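You operate a simulated robot arm through the tools that you are given. There is no shell and no other tool. Be economical: measure what you need, move in short steps, check, and stop when the job is done.

Carry out the task below with a simulated robot arm. There is one attempt and no reset: what you move stays moved.

Task
Clamp jar 57, twist its lid off into the tray and swing the funnel over it.

It is judged by the outcome, as a careful person would: the job done as asked, and still so three seconds after it is handed in. It fails if anything else is knocked over, pushed out of place, dropped, spilled or broken. A push-on lid holds only when it is set on centred and level and pressed home; a screw cap is set on level and turned clockwise until tight.

Robot
A 7-joint arm with a two-finger parallel gripper, fixed in place. Base frame: the origin is at the foot of the arm, x ahead of it, y to its left, z up; the work surface is at about z = 0. Readings come in cm, degrees, newtons and seconds.
With the tool pointing down near the work surface it reaches from about 24 to 62 cm from the base axis. Its first joint turns from -66.0 to 66.0 degrees. Payload 2.6 kg.
The TCP is the grasp point between the finger pads, 3 cm short of the fingertips. In the tool frame z runs along the fingers and y along their closing line. Largest opening 9.4 cm; finger width 2.8, thickness 1; the body of the gripper, 5 by 9.6 cm, starts 5.5 cm behind the TCP.
Orientation is that of the tool frame in the base frame, as a unit quaternion [w, x, y, z]. With the fingers straight down and closing along the base's y, the tool's x points along the base's -x, its y along +y and its z along -z.

Tools
- The arm moves only by the tool play_rows. Its argument "increments" is a list of rows, each a list of 3 entries, a list of its own where there are three numbers: the finger opening in mm, from 0 to 94, then the shift along the tool's x, y, z in mm, then the turn, a rotation vector about the tool's x, y, z in degrees. In form: [[fingers, [x, y, z], [wx, wy, wz]], ...]. A call has 1 to 10 rows; each row is the pose to reach, as a shift and turn from the pose commanded when the call began, along the tool's axes at that moment. A row lasts 0.2 s, in which the tool goes at most 5 cm and 8.6 degrees; a call with a longer step from one row to the next is refused whole, and so is a gripper value outside its range. Where a pose cannot be reached the arm comes as near as it can. A force on the tool above 90 N (or 10 N above the force at the start of the call, whichever is more), or a blocked arm, ends the call early, and 0.2 s more pass. The fingers move at their own pace (about 7.2 cm/s each) and stop on an object; they squeeze with about 37 N. The grip force told is the motor's: it shows also when the fingers shut on nothing. Time passes only in rows, and 0.2 s behind the last, so rows that repeat a pose let the fingers close. It gives the time, the measured TCP pose, the force on the tool (base axes), the opening and the grip force at its end, in the units of the frame above (readings bear some noise), with the torque about the TCP (base axes, N m) and any sound that the robot's microphone picked up, and new pictures: "views" is both (left out), scene, wrist or none.
- Cameras (640 x 400 px; columns grow to the right, rows downward): "scene" is fixed at [3.16, 42.9, 56.77]; the picture's right is [-0.80, -0.60, 0.00], its down [-0.32, 0.43, -0.84] and it looks along [0.50, -0.67, -0.54] (base axes); focal length 272 px, centre (320, 200). "wrist" rides on the gripper at [7.6, 1.4, -10.2] in the tool frame; the picture's right is [-0.18, 0.98, 0.00], its down [-0.75, -0.14, -0.64] and it looks along [-0.63, -0.12, 0.77] (tool axes); focal length 243 px, centre (320, 200). There is no depth. A picture from a camera that has moved, and an enlarged one, comes with that camera's place and axes in the base frame and with its lens.
- close_up(camera, box): a new picture of the part [left, top, right, bottom] of that camera's present view, enlarged. No time passes.
- sign_off(): hands the job in; it is judged then, once.

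Work in short steps. Places have to be worked out from the pictures, the camera data and where the tool is seen: move nearer, look again, correct. Check each grasp and each placing, and mend what went wrong. You have 120 turns and 200 pictures in all, those below and enlarged ones among them. Open the gripper and draw the arm clear of the work before you hand the job in, unless the task says otherwise; then end with one line.

The tools are called as a command line: name --argument value ..., lists and objects as JSON in quotes. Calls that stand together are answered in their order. play_rows: Moves the arm, as the interface text tells. Its arguments: {"type":"object","properties":{"increments":{"type":"array"},"views":{"type":"string","enum":["both","scene","wrist","none"]}},"required":["increments"]} The other tools are called the same way: close_up (camera, box) takes an enlarged picture of a part of a camera's view; sign_off () hands the job in.

At the start:

```text
t: 0.0
position: [35.98, 0.75, 43.17]
ee_rot: [0.0, -0.001, 1.0, 0.0]
force: [0.7, -0.4, 0.1]
moment: [0.03, -0.04, -0.02]
grip_width: 9.42
finger_force: 0.0
```

scene: 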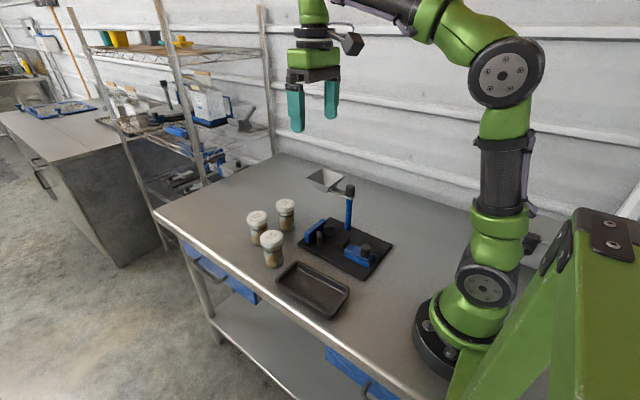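
wrist: 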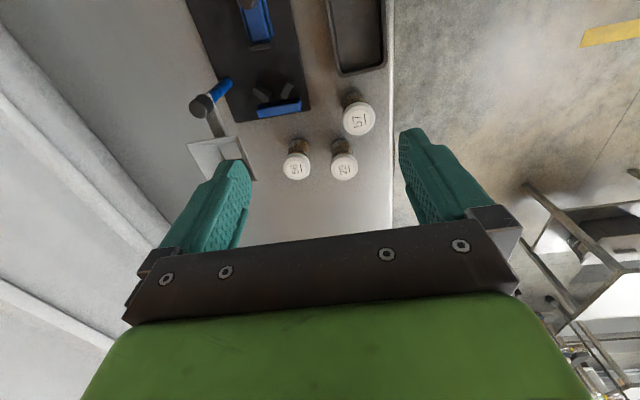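

The fixture, three jars, tray and funnel are in view. I'll look closer at them to read the labels and the mechanism.

close_up --camera "scene" --box '[230, 155, 410, 325]'

close_up --camera "wrist" --box '[180, 0, 400, 190]'

```text
2.35 times, centred on (320, 240) of scene
camera zoom: at [3.16, 42.9, 56.77], right [-0.8, -0.6, 0.0], down [-0.32, 0.43, -0.84], along [0.5, -0.67, -0.54], focal length 641 px, centre (320, 106)
```

zoom: 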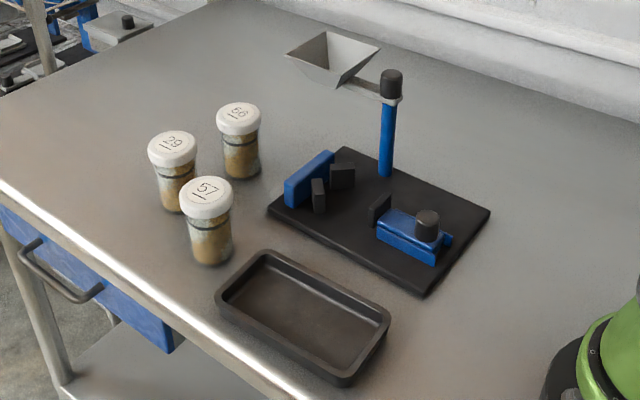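

```text
2.11 times, centred on (290, 95) of wrist
camera zoom: at [28.4, 2.33, 53.36], right [0.18, 0.98, 0.0], down [0.75, -0.14, 0.64], along [0.63, -0.12, -0.77], focal length 511 px, centre (383, 421)
```

zoom: 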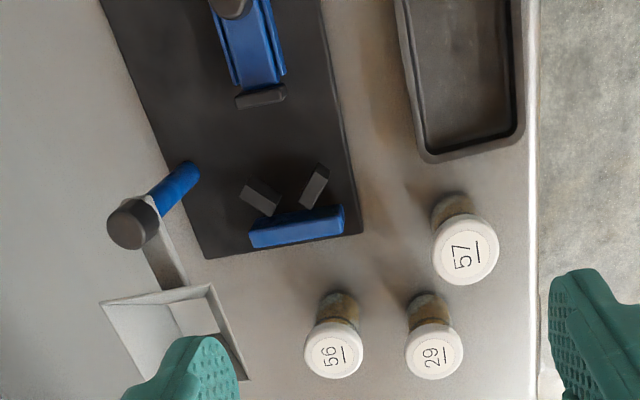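

Jar 57 is nearest to the tray, at roughly (47.8, 6), lid top about 7.5 cm up. The clamp has a V block near (41, -10) and a slider with a knob near (27, -9). I'll go lower for a better view.

play_rows --increments '[[94, [-10, -7, 45], [0, 0, 0]], [94, [-20, -14, 90], [0, 0, 0]], [94, [-30, -21, 135], [0, 0, 0]], [94, [-40, -28, 180], [0, 0, 0]], [94, [-40, -28, 180], [0, 0, 0]]]'

```text
t: 1.2
position: [40.18, -2.14, 24.81]
ee_rot: [0.0, 0.001, 1.0, -0.001]
force: [-0.5, 0.4, -0.7]
moment: [-0.01, -0.05, 0.02]
grip_width: 9.42
finger_force: 0.1
camera wrist: at [32.51, -0.52, 35.06], right [0.19, 0.98, 0.0], down [0.75, -0.14, 0.64], along [0.63, -0.12, -0.77], focal length 243 px, centre (320, 200)
```

scene: 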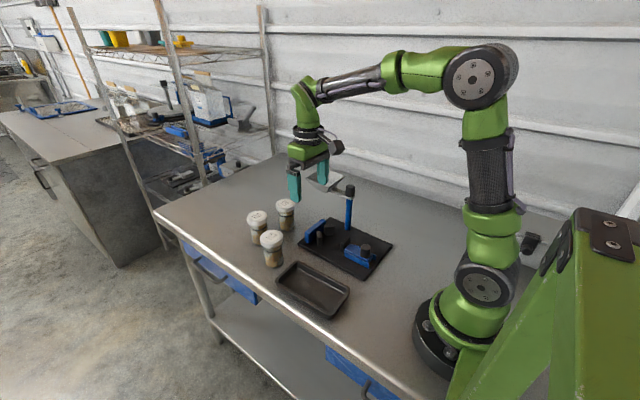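
wrist: 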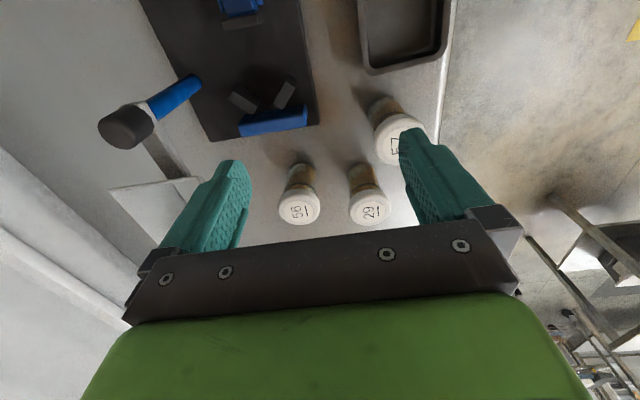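

Moving over jar 57 so that it shows between the fingers, still well above the lids.

play_rows --increments '[[94, [-30, 27, 16], [0, 0, 0]], [94, [-60, 54, 32], [0, 0, 0]], [94, [-88, 81, 48], [0, 0, 0]], [94, [-88, 81, 48], [0, 0, 0]], [94, [-88, 81, 48], [0, 0, 0]]]'

```text
t: 2.4
position: [48.81, 5.93, 20.03]
ee_rot: [0.0, 0.001, 1.0, 0.0]
force: [-0.4, -0.8, -0.5]
moment: [-0.05, -0.04, -0.01]
grip_width: 9.41
finger_force: 0.0
camera wrist: at [41.2, 7.52, 30.28], right [0.18, 0.98, 0.0], down [0.75, -0.14, 0.64], along [0.63, -0.12, -0.77], focal length 243 px, centre (320, 200)
```

scene: 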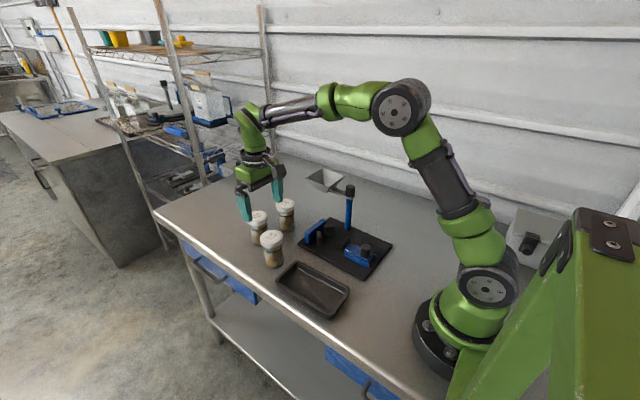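
wrist: 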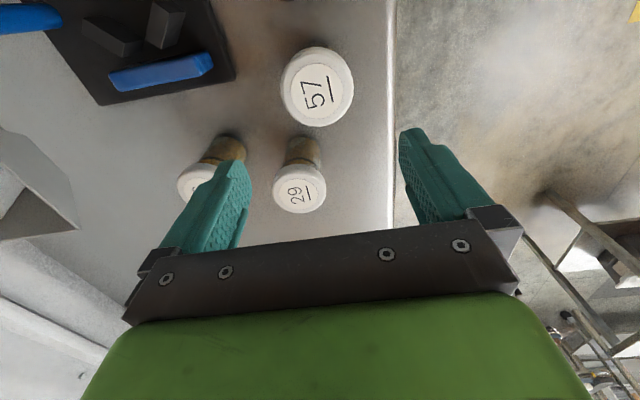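

Estimating the lid of 57 at about (47.2, 6.1) with top near 7.8 cm. Lowering to just above it to check centring.

play_rows --increments '[[94, [8, 1, 30], [0, 0, 0]], [94, [17, 2, 60], [0, 0, 0]], [94, [17, 2, 80], [0, 0, 0]], [94, [17, 2, 80], [0, 0, 0]]]'

close_up --camera "scene" --box '[200, 140, 360, 280]'

```text
t: 3.4
position: [47.22, 6.03, 12.13]
ee_rot: [0.0, 0.0, 1.0, 0.0]
force: [-0.4, 0.9, -0.5]
moment: [0.02, -0.02, -0.01]
grip_width: 9.41
finger_force: 0.1
camera wrist: at [39.59, 7.73, 22.4], right [0.18, 0.98, 0.0], down [0.75, -0.14, 0.64], along [0.63, -0.12, -0.77], focal length 243 px, centre (320, 200)
```

scene: 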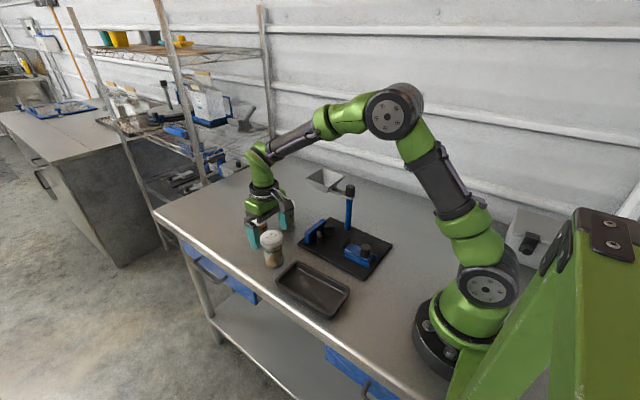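
wrist: 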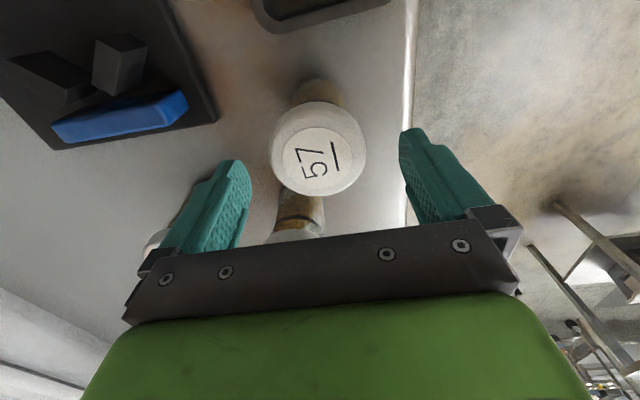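

```text
2.86 times, centred on (280, 210) of scene
camera zoom: at [3.16, 42.9, 56.77], right [-0.8, -0.6, 0.0], down [-0.32, 0.43, -0.84], along [0.5, -0.67, -0.54], focal length 778 px, centre (434, 171)
```

zoom: 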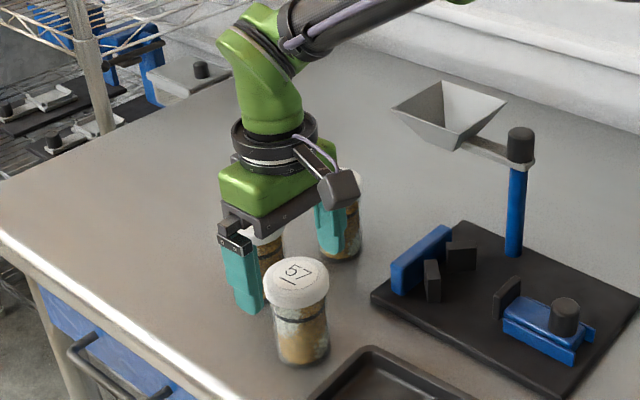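

Lid of 57 now measured near (46.8, 6.3), top around 8.7–9 cm. Centring, lowering to lid height, then closing.

play_rows --increments '[[94, [4, 3, 0], [0, 0, 0]], [94, [4, 3, 22], [0, 0, 0]], [94, [4, 3, 43], [0, 0, 0]], [94, [4, 3, 43], [0, 0, 0]]]'

close_up --camera "scene" --box '[220, 180, 320, 280]'

```text
t: 4.4
position: [46.68, 6.57, 7.93]
ee_rot: [0.0, 0.001, 1.0, -0.001]
force: [0.5, 1.1, 0.2]
moment: [-0.01, 0.0, 0.0]
grip_width: 9.4
finger_force: 0.0
camera wrist: at [39.07, 8.23, 18.27], right [0.18, 0.98, 0.0], down [0.75, -0.14, 0.64], along [0.63, -0.12, -0.77], focal length 243 px, centre (320, 200)
```

scene: 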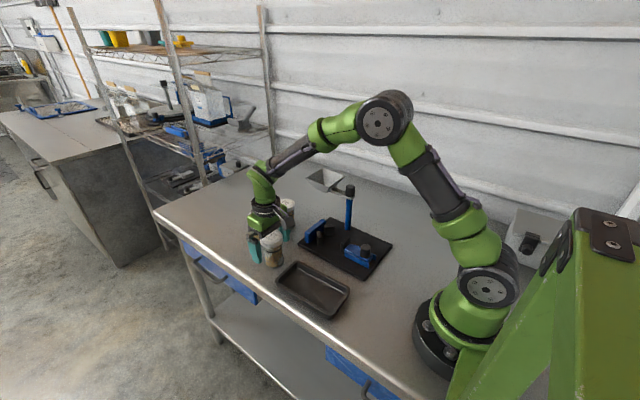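
wrist: 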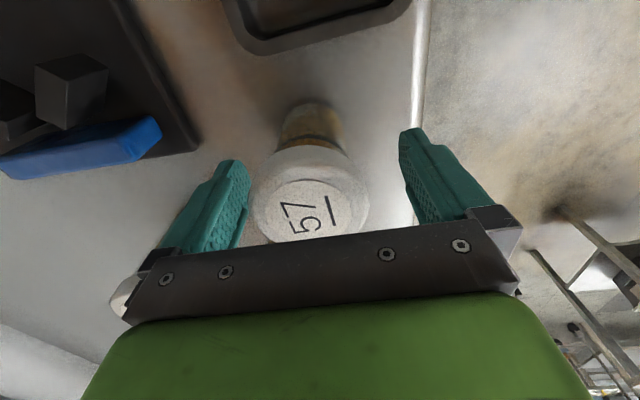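

```text
4.00 times, centred on (270, 230) of scene
camera zoom: at [3.16, 42.9, 56.77], right [-0.8, -0.6, 0.0], down [-0.32, 0.43, -0.84], along [0.5, -0.67, -0.54], focal length 1089 px, centre (520, 80)
```

zoom: 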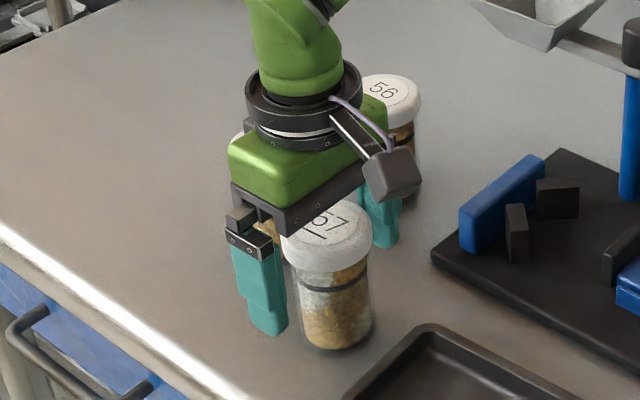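

The two views agree on the jar at (46.4, 6.5) with lid top around 9.8 cm, so the lid spans about 7.6–9.8. Raising slightly, shifting 3 mm and closing.

play_rows --increments '[[94, [3, 0, -6], [0, 0, 0]], [50, [3, 0, -6], [0, 0, 0]], [50, [3, 0, -6], [0, 0, 0]], [50, [3, 0, -6], [0, 0, 0]]]'

close_up --camera "scene" --box '[220, 180, 320, 280]'

```text
t: 5.4
position: [46.39, 6.87, 8.59]
ee_rot: [0.0, -0.001, 1.0, 0.0]
force: [0.0, -1.2, 1.1]
moment: [-0.01, -0.01, -0.04]
grip_width: 6.08
finger_force: 36.6
camera wrist: at [38.74, 8.26, 18.89], right [0.18, 0.98, 0.0], down [0.75, -0.14, 0.64], along [0.63, -0.12, -0.77], focal length 243 px, centre (320, 200)
```

scene: 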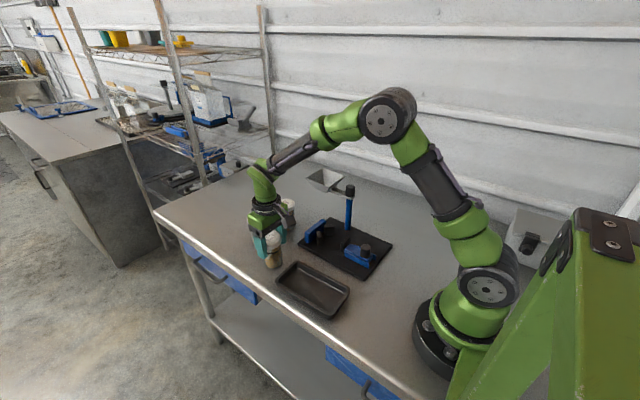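
wrist: 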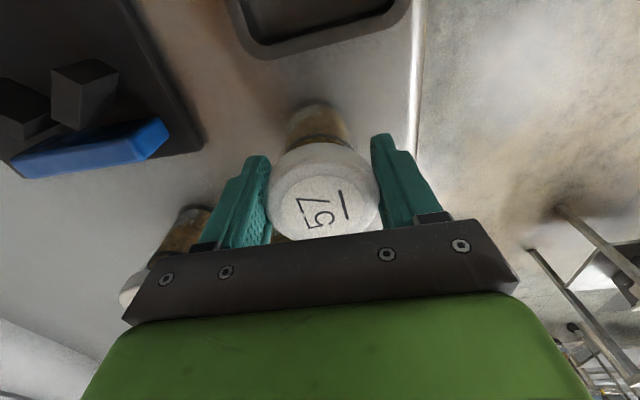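

```text
4.00 times, centred on (270, 230) of scene
camera zoom: at [3.16, 42.9, 56.77], right [-0.8, -0.6, 0.0], down [-0.32, 0.43, -0.84], along [0.5, -0.67, -0.54], focal length 1089 px, centre (520, 80)
```

zoom: 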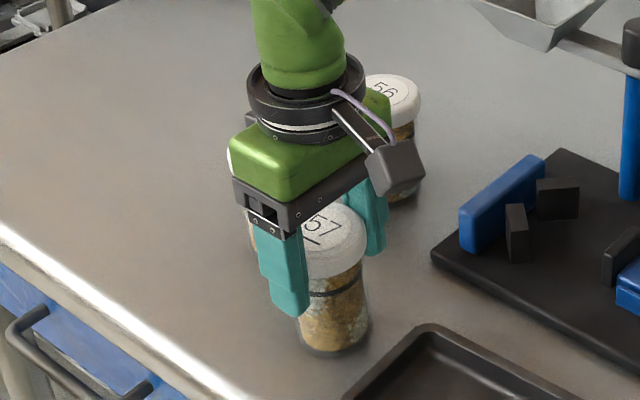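

Grip is firm on the lid (6.08 cm). Lifting 10 cm straight up, then checking that the jar came along.

play_rows --increments '[[50, [0, 0, -20], [0, 0, 0]], [50, [0, 0, -45], [0, 0, 0]], [50, [0, 0, -75], [0, 0, 0]], [50, [0, 0, -100], [0, 0, 0]], [50, [0, 0, -100], [0, 0, 0]]]'

close_up --camera "scene" --box '[220, 150, 400, 290]'

```text
t: 6.6
position: [46.4, 6.72, 18.84]
ee_rot: [0.0, 0.0, 1.0, 0.0]
force: [-0.1, 0.3, -2.0]
moment: [-0.04, 0.02, 0.0]
grip_width: 6.08
finger_force: 36.8
camera wrist: at [38.78, 8.24, 28.96], right [0.18, 0.98, 0.0], down [0.75, -0.14, 0.64], along [0.63, -0.12, -0.77], focal length 243 px, centre (320, 200)
```

scene: 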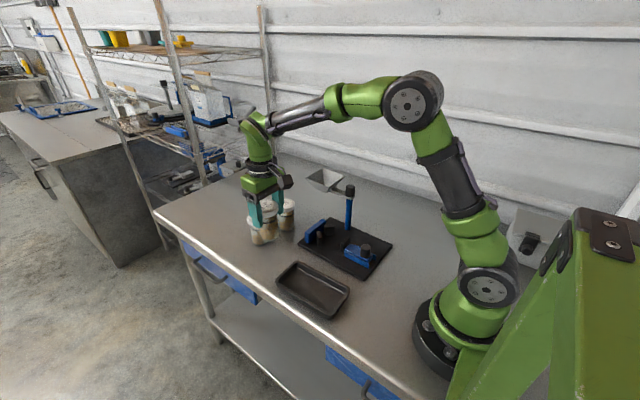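
wrist: 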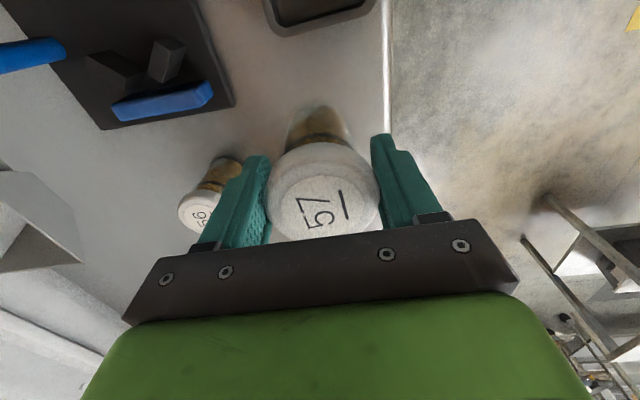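

```text
2.86 times, centred on (310, 220) of scene
camera zoom: at [3.16, 42.9, 56.77], right [-0.8, -0.6, 0.0], down [-0.32, 0.43, -0.84], along [0.5, -0.67, -0.54], focal length 778 px, centre (349, 143)
```

zoom: 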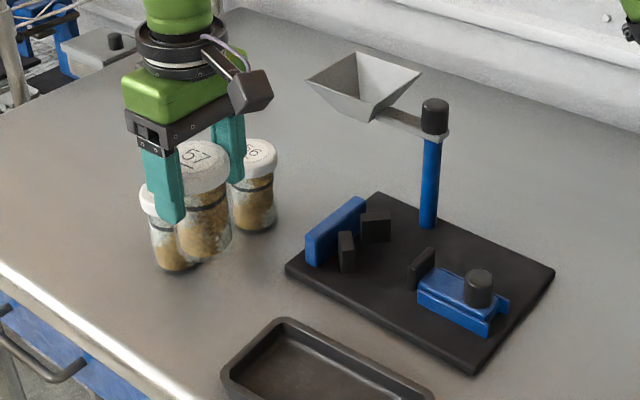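

Jar 57 hangs from the gripper. Moving to near the clamp to measure the V block from the wrist camera before placing.

play_rows --increments '[[50, [8, -42, -6], [0, 0, 0]], [50, [16, -84, -12], [0, 0, 0]], [50, [24, -125, -12], [0, 0, 0]], [50, [24, -125, -12], [0, 0, 0]]]'

close_up --camera "wrist" --box '[140, 0, 440, 190]'

close_up --camera "scene" --box '[270, 150, 410, 290]'

```text
t: 7.6
position: [43.9, -5.95, 19.73]
ee_rot: [0.0, 0.0, 1.0, -0.001]
force: [0.4, -0.4, -2.7]
moment: [-0.01, 0.02, 0.03]
grip_width: 6.08
finger_force: 36.7
camera wrist: at [36.31, -4.4, 30.06], right [0.18, 0.98, 0.0], down [0.75, -0.14, 0.64], along [0.63, -0.12, -0.77], focal length 243 px, centre (320, 200)
```

scene: 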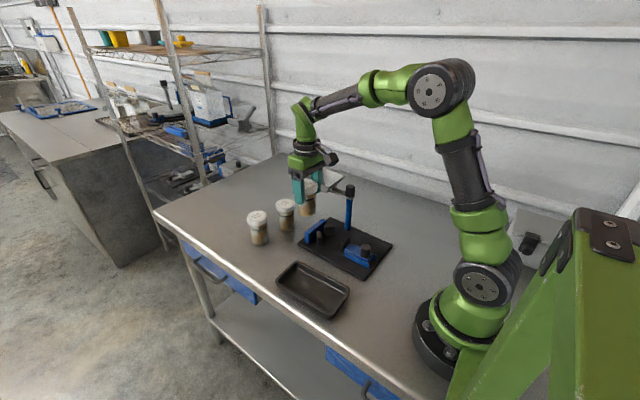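
wrist: 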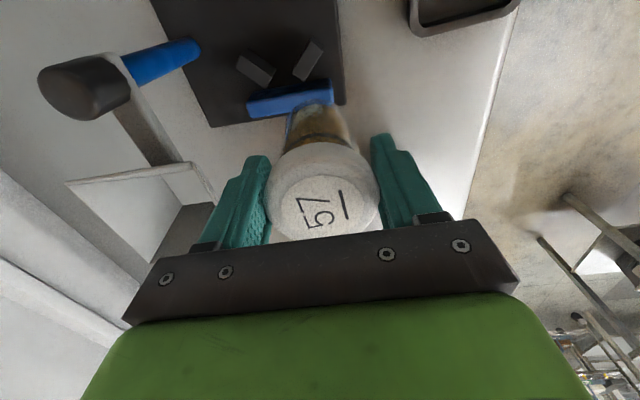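

```text
2.11 times, centred on (290, 95) of wrist
camera zoom: at [36.31, -4.4, 30.06], right [0.18, 0.98, 0.0], down [0.75, -0.14, 0.64], along [0.63, -0.12, -0.77], focal length 511 px, centre (383, 421)
```

zoom: 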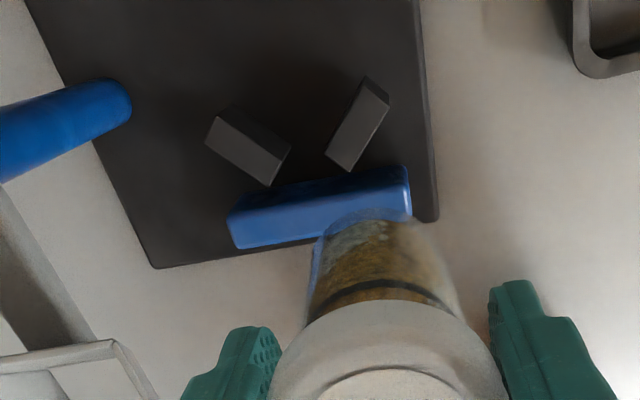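

```text
2.86 times, centred on (340, 220) of scene
camera zoom: at [3.16, 42.9, 56.77], right [-0.8, -0.6, 0.0], down [-0.32, 0.43, -0.84], along [0.5, -0.67, -0.54], focal length 778 px, centre (263, 143)
```

zoom: 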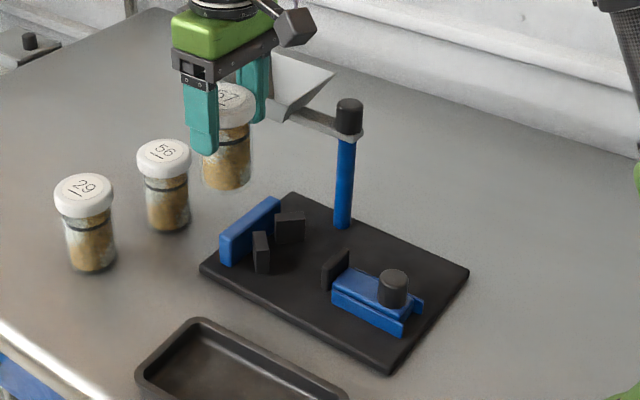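

V block: inner faces centred on y ≈ -8.9, apex near x 41.8, tops near z 4.8. I'll bring the jar above (37.7, -8.9), just short of seated, and lower partway.

play_rows --increments '[[50, [31, -15, 0], [0, 0, 0]], [50, [62, -29, 0], [0, 0, 0]], [50, [62, -29, 0], [0, 0, 0]], [50, [62, -29, 25], [0, 0, 0]], [50, [62, -29, 40], [0, 0, 0]], [50, [62, -29, 40], [0, 0, 0]]]'

close_up --camera "scene" --box '[270, 150, 410, 290]'

close_up --camera "wrist" --box '[140, 0, 440, 190]'

```text
t: 9.0
position: [37.76, -8.83, 15.89]
ee_rot: [0.0, 0.001, 1.0, 0.0]
force: [-0.2, 0.1, -1.9]
moment: [0.01, 0.03, -0.02]
grip_width: 6.08
finger_force: 37.2
camera wrist: at [30.08, -7.3, 26.04], right [0.18, 0.98, 0.0], down [0.75, -0.14, 0.64], along [0.63, -0.12, -0.77], focal length 243 px, centre (320, 200)
```

scene: 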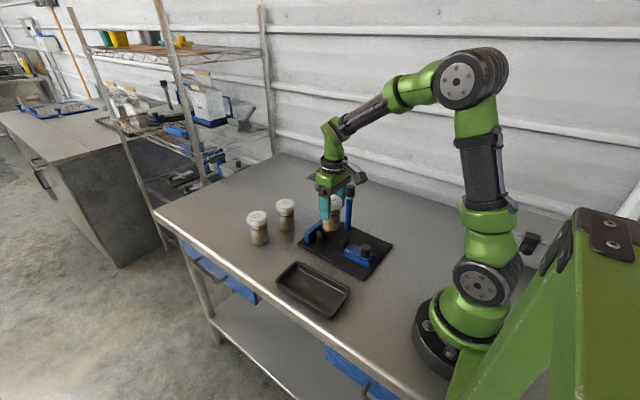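
wrist: 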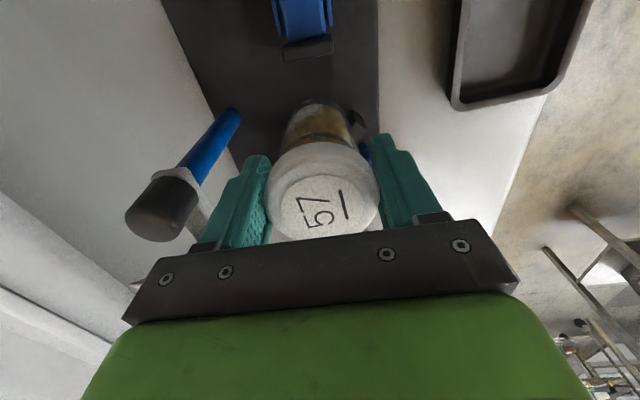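

```text
2.86 times, centred on (340, 220) of scene
camera zoom: at [3.16, 42.9, 56.77], right [-0.8, -0.6, 0.0], down [-0.32, 0.43, -0.84], along [0.5, -0.67, -0.54], focal length 778 px, centre (263, 143)
```

zoom: 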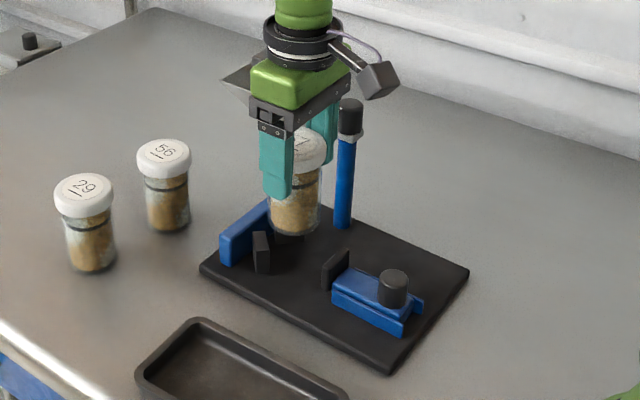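

```text
2.11 times, centred on (290, 95) of wrist
camera zoom: at [30.08, -7.3, 26.04], right [0.18, 0.98, 0.0], down [0.75, -0.14, 0.64], along [0.63, -0.12, -0.77], focal length 511 px, centre (383, 421)
```

zoom: 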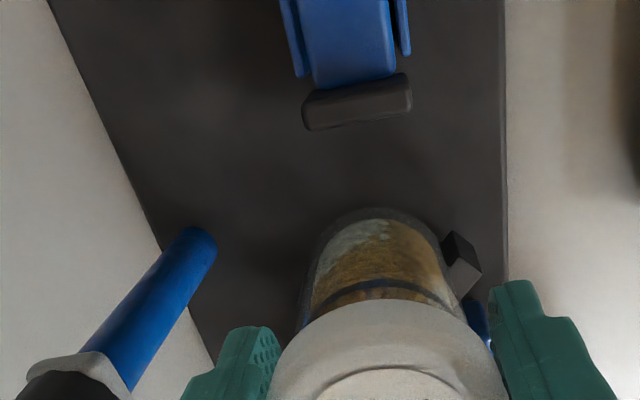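

Jar is aligned with the slider pad (y ≈ -8.85). Backing 2 mm toward the slider and lowering to near the plate.

play_rows --increments '[[50, [2, 0, 20], [0, 0, 0]], [50, [2, 0, 40], [0, 0, 0]], [50, [2, 0, 53], [0, 0, 0]], [50, [2, 0, 56], [0, 0, 0]], [50, [2, 0, 56], [0, 0, 0]]]'

close_up --camera "scene" --box '[290, 180, 390, 280]'

close_up --camera "wrist" --box '[140, 0, 440, 190]'

```text
t: 10.2
position: [37.62, -8.88, 10.13]
ee_rot: [0.0, 0.001, 1.0, 0.001]
force: [-17.1, 8.8, 34.3]
moment: [-0.54, 0.09, -0.29]
grip_width: 5.92
finger_force: 36.9
camera wrist: at [29.94, -7.25, 20.46], right [0.19, 0.98, 0.0], down [0.75, -0.14, 0.64], along [0.63, -0.12, -0.77], focal length 243 px, centre (320, 200)
```

scene: 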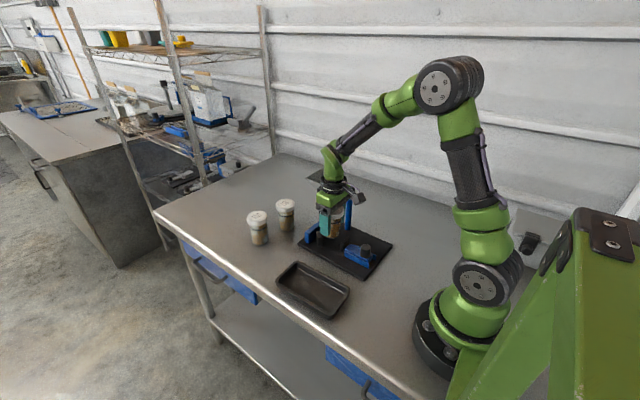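
wrist: 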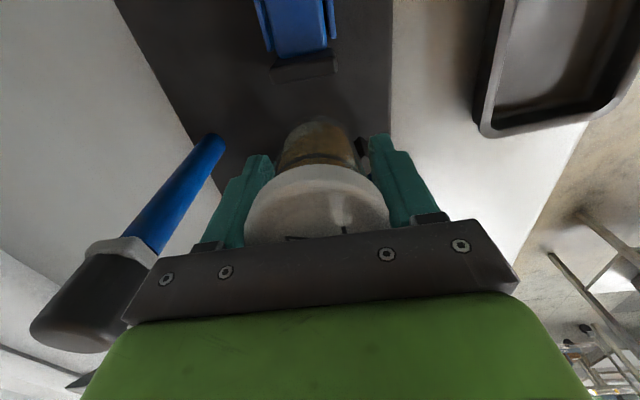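

```text
4.00 times, centred on (340, 230) of scene
camera zoom: at [3.14, 42.91, 56.77], right [-0.8, -0.6, 0.0], down [-0.32, 0.43, -0.84], along [0.5, -0.67, -0.54], focal length 1089 px, centre (240, 80)
```

zoom: 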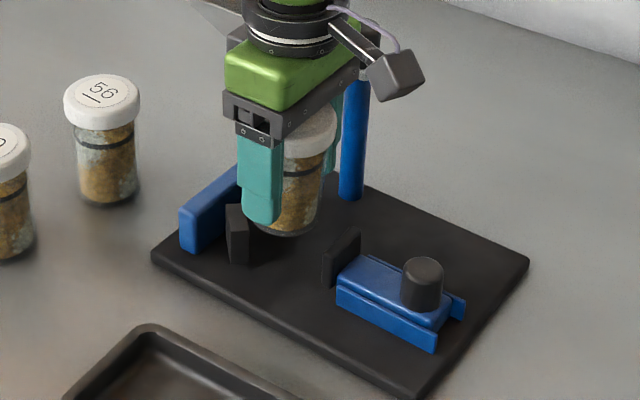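

```text
2.11 times, centred on (290, 95) of wrist
camera zoom: at [29.94, -7.25, 20.46], right [0.19, 0.98, 0.0], down [0.75, -0.14, 0.64], along [0.63, -0.12, -0.77], focal length 511 px, centre (383, 421)
```

zoom: 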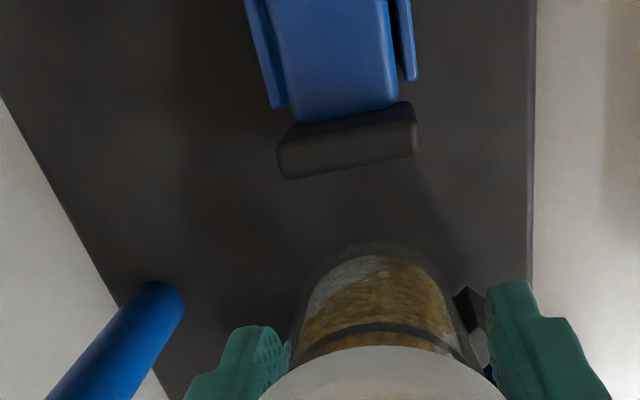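

The force jumped (34 N up, -17 N in x) and the jar tilted in the grip: it touched the far wedge. Lifting back up 2.5 cm to look.

play_rows --increments '[[50, [0, 0, -10], [0, 0, 0]], [50, [0, 0, -25], [0, 0, 0]], [50, [0, 0, -40], [0, 0, 0]], [50, [0, 0, -40], [0, 0, 0]]]'

close_up --camera "scene" --box '[290, 180, 390, 280]'

close_up --camera "wrist" --box '[170, 80, 470, 270]'

```text
t: 11.2
position: [37.63, -8.88, 14.28]
ee_rot: [-0.001, 0.0, 1.0, -0.001]
force: [1.0, -0.7, -2.4]
moment: [0.01, -0.03, 0.03]
grip_width: 5.91
finger_force: 36.8
camera wrist: at [30.03, -7.2, 24.5], right [0.18, 0.98, 0.0], down [0.75, -0.14, 0.64], along [0.63, -0.12, -0.77], focal length 243 px, centre (320, 200)
```

scene: 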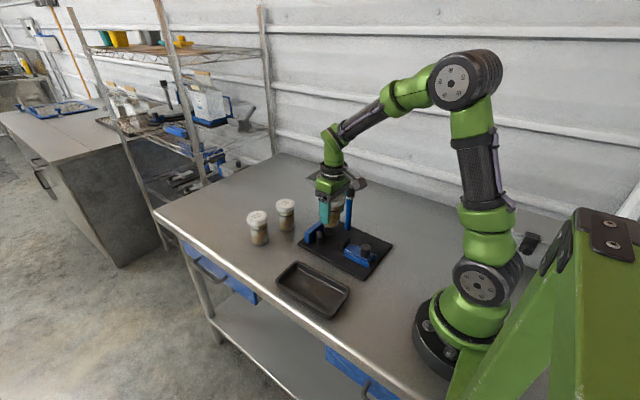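
wrist: 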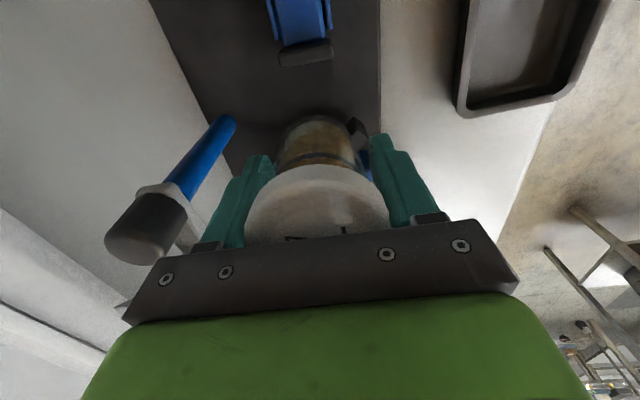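

```text
4.00 times, centred on (340, 230) of scene
camera zoom: at [3.16, 42.9, 56.77], right [-0.8, -0.6, 0.0], down [-0.32, 0.43, -0.84], along [0.5, -0.67, -0.54], focal length 1089 px, centre (240, 80)
```

zoom: 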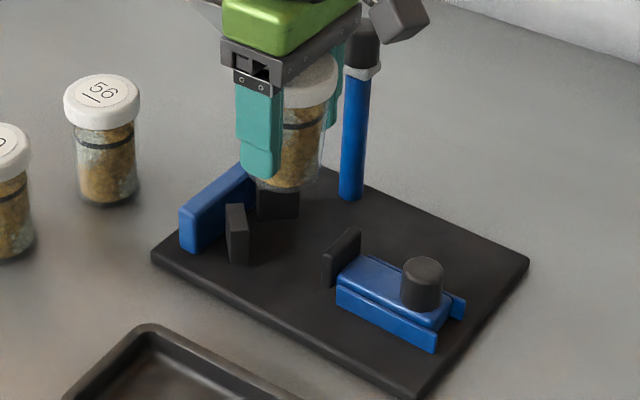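

```text
2.11 times, centred on (320, 175) of wrist
camera zoom: at [30.03, -7.2, 24.5], right [0.18, 0.98, 0.0], down [0.75, -0.14, 0.64], along [0.63, -0.12, -0.77], focal length 511 px, centre (320, 253)
```

zoom: 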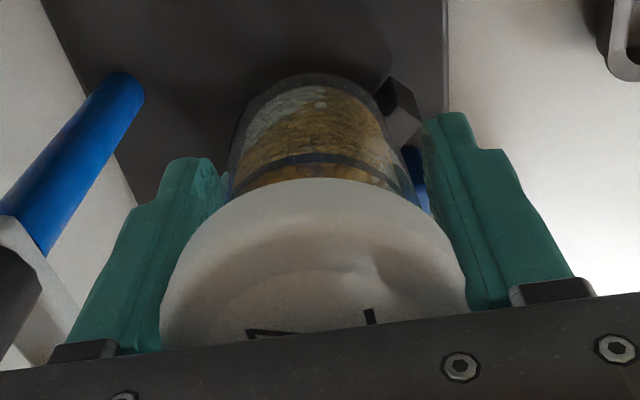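

The jar slid up about 3 cm in the fingers and leans slightly: it landed on a wedge, and its centre was evidently a bit further +x than the TCP. I'll take it back to its free table spot, set it down and regrip properly.

play_rows --increments '[[50, [0, 0, -30], [0, 0, 0]], [50, [-20, 38, -30], [0, 0, 0]], [50, [-40, 76, -30], [0, 0, 0]], [50, [-62, 114, -30], [0, 0, 0]], [50, [-85, 152, -30], [0, 0, 0]], [50, [-85, 152, 0], [0, 0, 0]], [50, [-85, 152, 40], [0, 0, 0]], [50, [-85, 152, 68], [0, 0, 0]], [50, [-85, 152, 68], [0, 0, 0]]]'

close_up --camera "scene" --box '[220, 180, 320, 280]'

```text
t: 13.2
position: [46.33, 6.2, 7.47]
ee_rot: [0.0, 0.001, 1.0, 0.0]
force: [-0.8, -0.2, -1.5]
moment: [0.0, 0.0, -0.01]
grip_width: 5.87
finger_force: 36.7
camera wrist: at [38.64, 7.89, 17.72], right [0.18, 0.98, 0.0], down [0.75, -0.14, 0.64], along [0.63, -0.12, -0.77], focal length 243 px, centre (320, 200)
```

scene: 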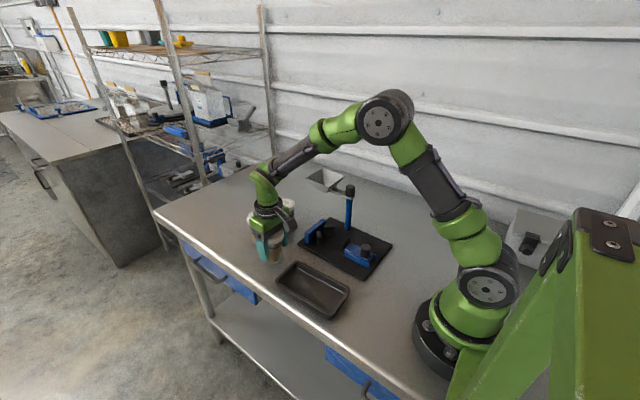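
wrist: 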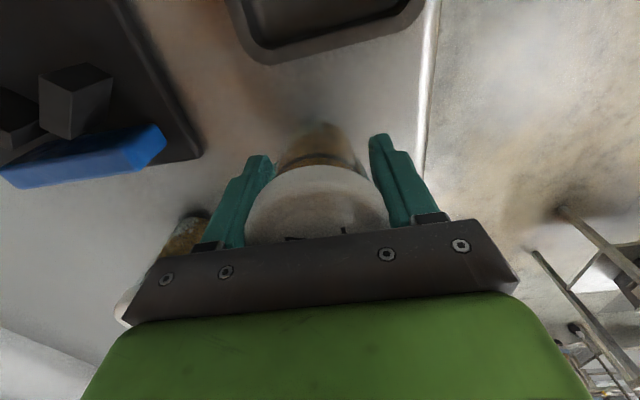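

```text
4.00 times, centred on (270, 230) of scene
camera zoom: at [3.16, 42.9, 56.77], right [-0.8, -0.6, 0.0], down [-0.32, 0.43, -0.84], along [0.5, -0.67, -0.54], focal length 1089 px, centre (520, 80)
```

zoom: 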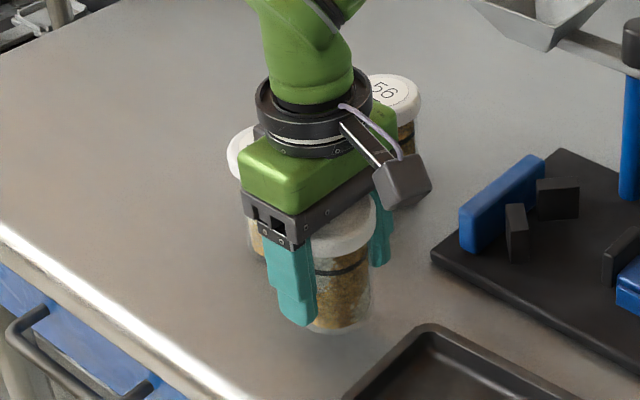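

No contact yet. Lowering in small steps until the table is felt.

play_rows --increments '[[50, [0, 0, 3], [0, 0, 0]], [50, [0, 0, 6], [0, 0, 0]], [50, [0, 0, 9], [0, 0, 0]], [50, [0, 0, 12], [0, 0, 0]], [50, [0, 0, 15], [0, 0, 0]], [50, [0, 0, 18], [0, 0, 0]], [50, [0, 0, 21], [0, 0, 0]]]' --views "wrist"

close_up --camera "scene" --box '[220, 180, 320, 280]'

```text
t: 14.8
position: [46.07, 6.43, 5.44]
ee_rot: [0.002, 0.0, 1.0, -0.001]
force: [-6.1, -2.5, 21.8]
moment: [0.03, 0.83, 0.03]
grip_width: 5.91
finger_force: 37.1
camera wrist: at [38.57, 7.98, 15.71], right [0.19, 0.98, 0.0], down [0.75, -0.14, 0.64], along [0.63, -0.12, -0.76], focal length 243 px, centre (320, 200)
```

wrist: 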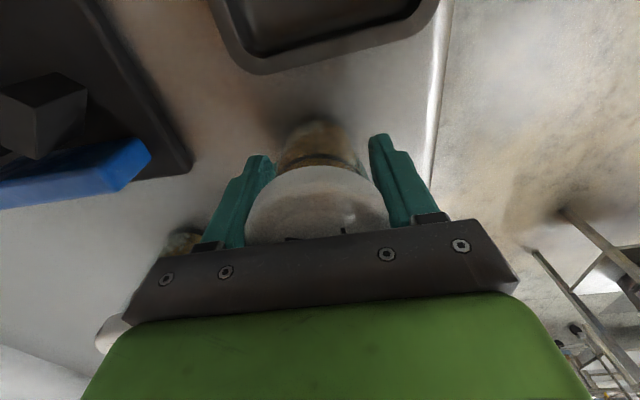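

```text
4.00 times, centred on (270, 230) of scene
camera zoom: at [3.14, 42.9, 56.77], right [-0.8, -0.6, 0.0], down [-0.32, 0.43, -0.84], along [0.5, -0.67, -0.54], focal length 1089 px, centre (520, 80)
```

zoom: 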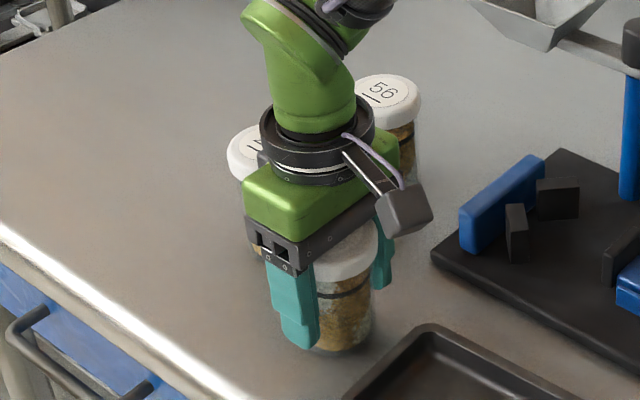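

Contact with the table. The jar leans only a few degrees, so it will settle upright; relieving the push by 1 mm and opening.

play_rows --increments '[[50, [0, 0, -2], [0, 0, 0]], [70, [0, 0, -2], [0, 0, 0]], [94, [0, 0, -2], [0, 0, 0]], [94, [0, 0, -2], [0, 0, 0]], [94, [0, 0, -20], [0, 0, 0]], [94, [0, 0, -35], [0, 0, 0]], [94, [0, 0, -35], [0, 0, 0]]]'

close_up --camera "scene" --box '[220, 180, 320, 280]'

close_up --camera "wrist" --box '[170, 80, 470, 270]'

```text
t: 16.4
position: [46.01, 6.38, 8.88]
ee_rot: [-0.001, 0.0, 1.0, 0.0]
force: [-0.3, -0.1, -0.4]
moment: [0.04, 0.01, 0.0]
grip_width: 9.4
finger_force: 0.0
camera wrist: at [38.44, 7.94, 19.12], right [0.18, 0.98, 0.0], down [0.75, -0.14, 0.64], along [0.63, -0.12, -0.77], focal length 243 px, centre (320, 200)
```

scene: 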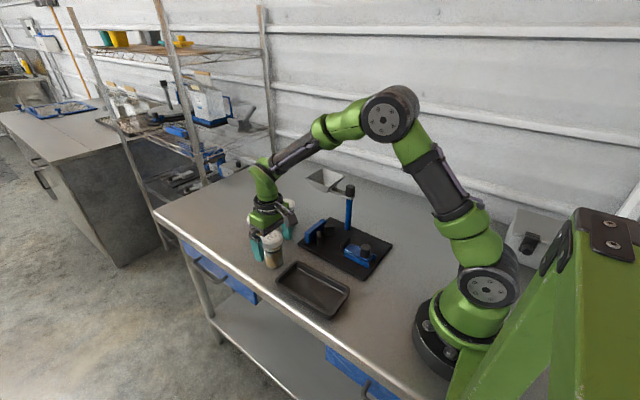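
wrist: 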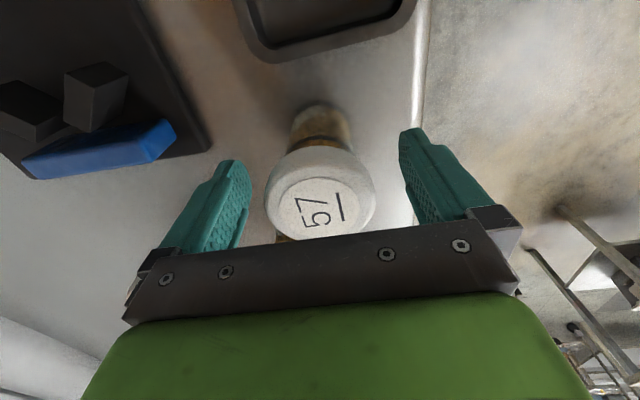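

```text
4.00 times, centred on (270, 230) of scene
camera zoom: at [3.16, 42.9, 56.77], right [-0.8, -0.6, 0.0], down [-0.32, 0.43, -0.84], along [0.5, -0.67, -0.54], focal length 1089 px, centre (520, 80)
```

zoom: 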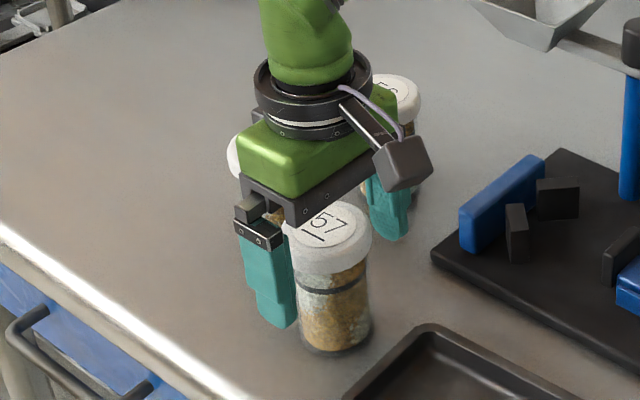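

```text
2.11 times, centred on (320, 175) of wrist
camera zoom: at [38.44, 7.94, 19.12], right [0.18, 0.98, 0.0], down [0.75, -0.14, 0.64], along [0.63, -0.12, -0.77], focal length 511 px, centre (320, 253)
```

zoom: 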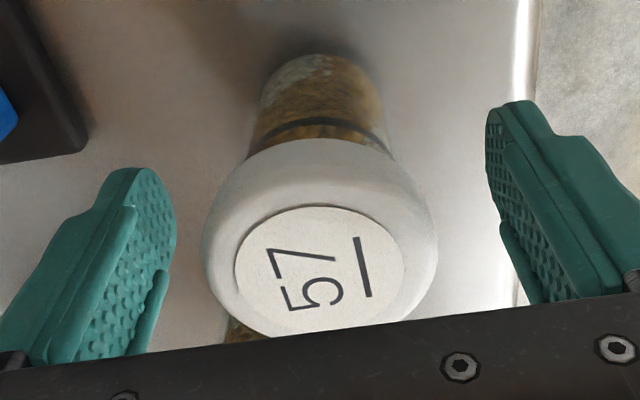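

Jar 57 stands upright again; its centre is about 6 mm ahead (+x) of the TCP. Recentering and regripping the lid.

play_rows --increments '[[94, [-6, 1, 0], [0, 0, 0]], [94, [-6, 1, 0], [0, 0, 0]], [50, [-6, 1, 0], [0, 0, 0]], [50, [-6, 1, 0], [0, 0, 0]], [50, [-6, 1, 0], [0, 0, 0]]]' --views "wrist"

close_up --camera "scene" --box '[220, 180, 320, 280]'

```text
t: 17.6
position: [46.57, 6.44, 8.87]
ee_rot: [0.0, 0.0, 1.0, 0.0]
force: [-0.1, -1.9, -0.3]
moment: [0.04, 0.0, 0.0]
grip_width: 5.93
finger_force: 36.7
camera wrist: at [39.1, 8.05, 19.09], right [0.18, 0.98, 0.0], down [0.75, -0.14, 0.64], along [0.63, -0.12, -0.77], focal length 243 px, centre (320, 200)
```

wrist: 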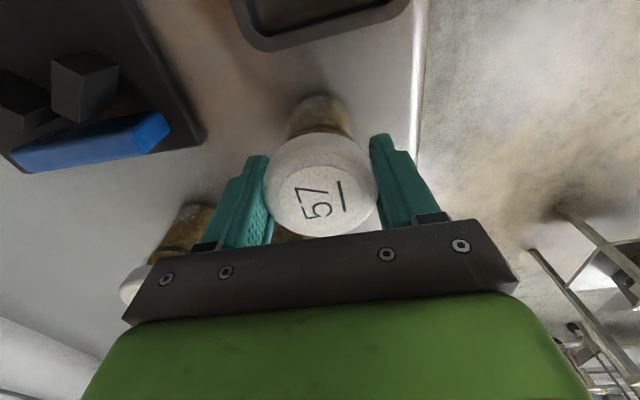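

```text
4.00 times, centred on (270, 230) of scene
camera zoom: at [3.16, 42.9, 56.77], right [-0.8, -0.6, 0.0], down [-0.32, 0.43, -0.84], along [0.5, -0.67, -0.54], focal length 1089 px, centre (520, 80)
```

zoom: 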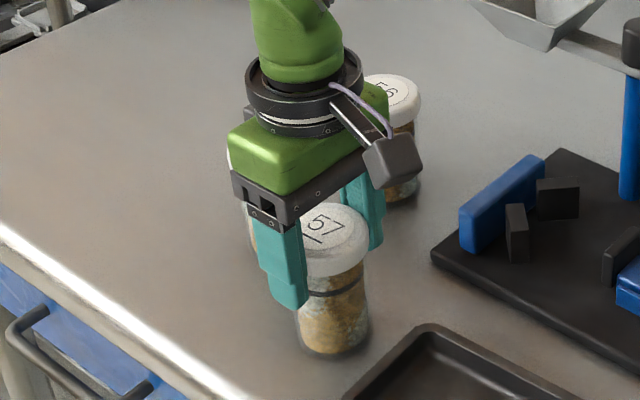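

Gripped. Lifting and carrying to above (36.8, -8.85), leaving about 1 cm of room on both sides this time.

play_rows --increments '[[50, [0, 0, -30], [0, 0, 0]], [50, [0, 0, -65], [0, 0, 0]], [50, [0, 0, -90], [0, 0, 0]], [50, [24, -38, -90], [0, 0, 0]], [50, [48, -76, -90], [0, 0, 0]], [50, [73, -115, -90], [0, 0, 0]], [50, [98, -153, -90], [0, 0, 0]], [50, [98, -153, -90], [0, 0, 0]], [50, [98, -153, -60], [0, 0, 0]], [50, [98, -153, -60], [0, 0, 0]]]'

close_up --camera "scene" --box '[290, 180, 390, 280]'

close_up --camera "wrist" --box '[140, 0, 440, 190]'

```text
t: 19.8
position: [36.99, -8.91, 14.76]
ee_rot: [0.001, 0.0, 1.0, -0.001]
force: [-0.2, 0.2, -2.1]
moment: [0.02, -0.01, 0.02]
grip_width: 5.96
finger_force: 37.1
camera wrist: at [29.35, -7.2, 25.09], right [0.18, 0.98, 0.0], down [0.75, -0.14, 0.64], along [0.63, -0.12, -0.77], focal length 243 px, centre (320, 200)
```

scene: 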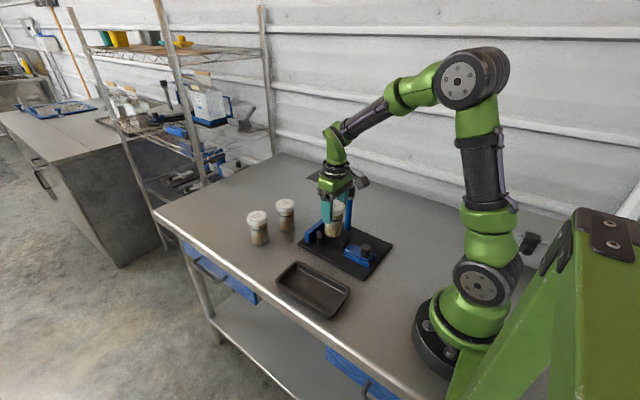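
wrist: 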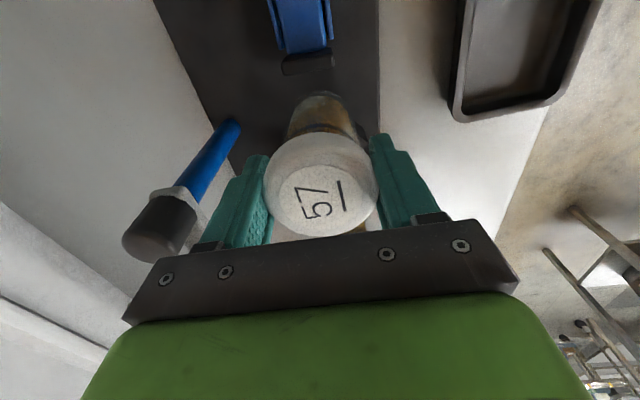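

```text
4.00 times, centred on (340, 230) of scene
camera zoom: at [3.16, 42.9, 56.77], right [-0.8, -0.6, 0.0], down [-0.32, 0.43, -0.84], along [0.5, -0.67, -0.54], focal length 1089 px, centre (240, 80)
```

zoom: 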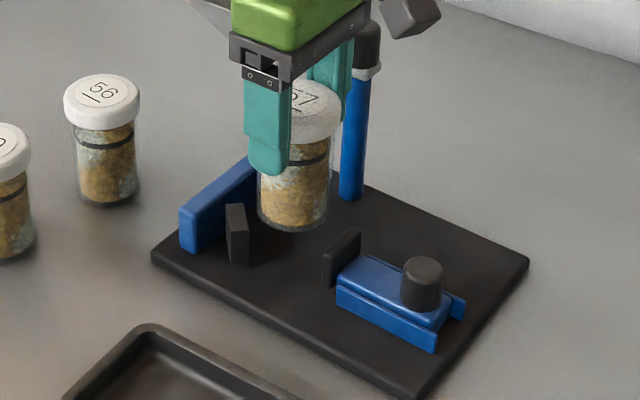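

```text
2.11 times, centred on (290, 95) of wrist
camera zoom: at [29.35, -7.2, 25.09], right [0.18, 0.98, 0.0], down [0.75, -0.14, 0.64], along [0.63, -0.12, -0.77], focal length 511 px, centre (383, 421)
```

zoom: 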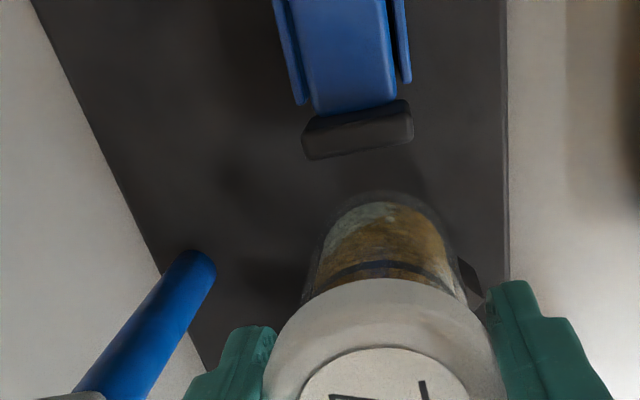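

Clear of the wedges with the near edge at x≈34.8. Nudging 2–3 mm and lowering toward the plate, slowing near the end.

play_rows --increments '[[50, [2, -3, 0], [0, 0, 0]], [50, [2, -3, 15], [0, 0, 0]], [50, [2, -3, 28], [0, 0, 0]], [50, [2, -3, 38], [0, 0, 0]], [50, [2, -3, 42], [0, 0, 0]], [50, [2, -3, 42], [0, 0, 0]]]'

close_up --camera "scene" --box '[290, 180, 390, 280]'

```text
t: 21.2
position: [36.62, -9.13, 10.56]
ee_rot: [0.001, -0.001, 1.0, -0.001]
force: [-1.1, 0.6, -2.2]
moment: [0.02, 0.04, 0.0]
grip_width: 5.94
finger_force: 37.0
camera wrist: at [29.04, -7.57, 20.8], right [0.18, 0.98, 0.0], down [0.75, -0.14, 0.64], along [0.63, -0.12, -0.77], focal length 243 px, centre (320, 200)
```

scene: 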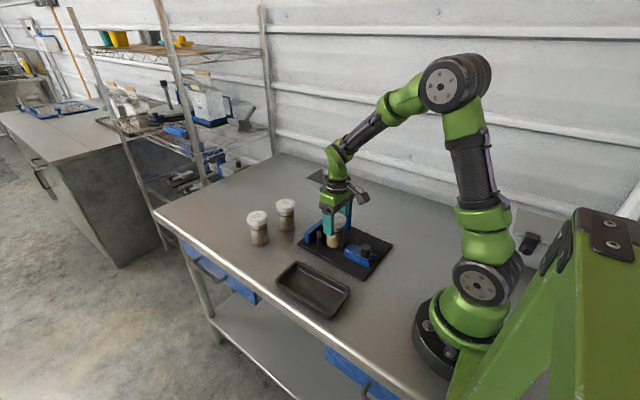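
wrist: 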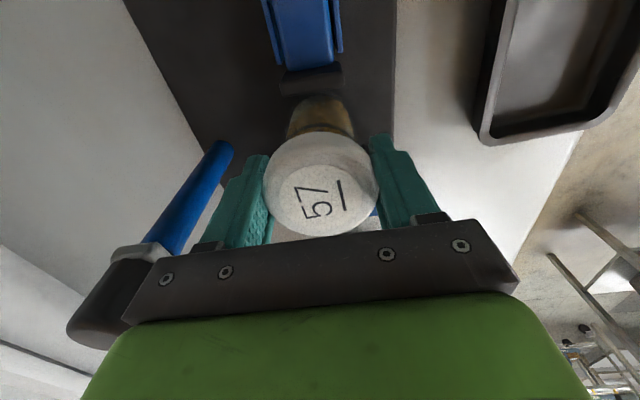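

```text
4.00 times, centred on (340, 230) of scene
camera zoom: at [3.16, 42.9, 56.77], right [-0.8, -0.6, 0.0], down [-0.32, 0.43, -0.84], along [0.5, -0.67, -0.54], focal length 1089 px, centre (240, 80)
```

zoom: 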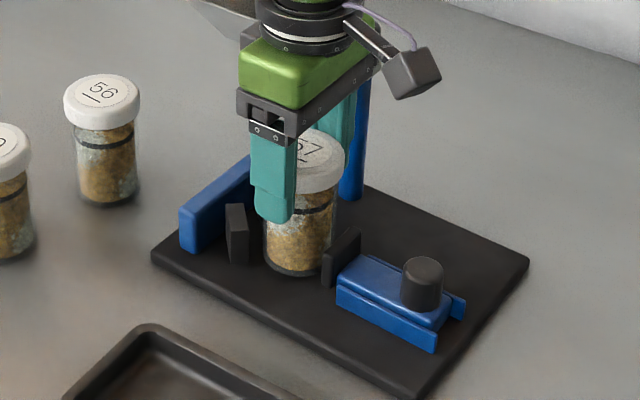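

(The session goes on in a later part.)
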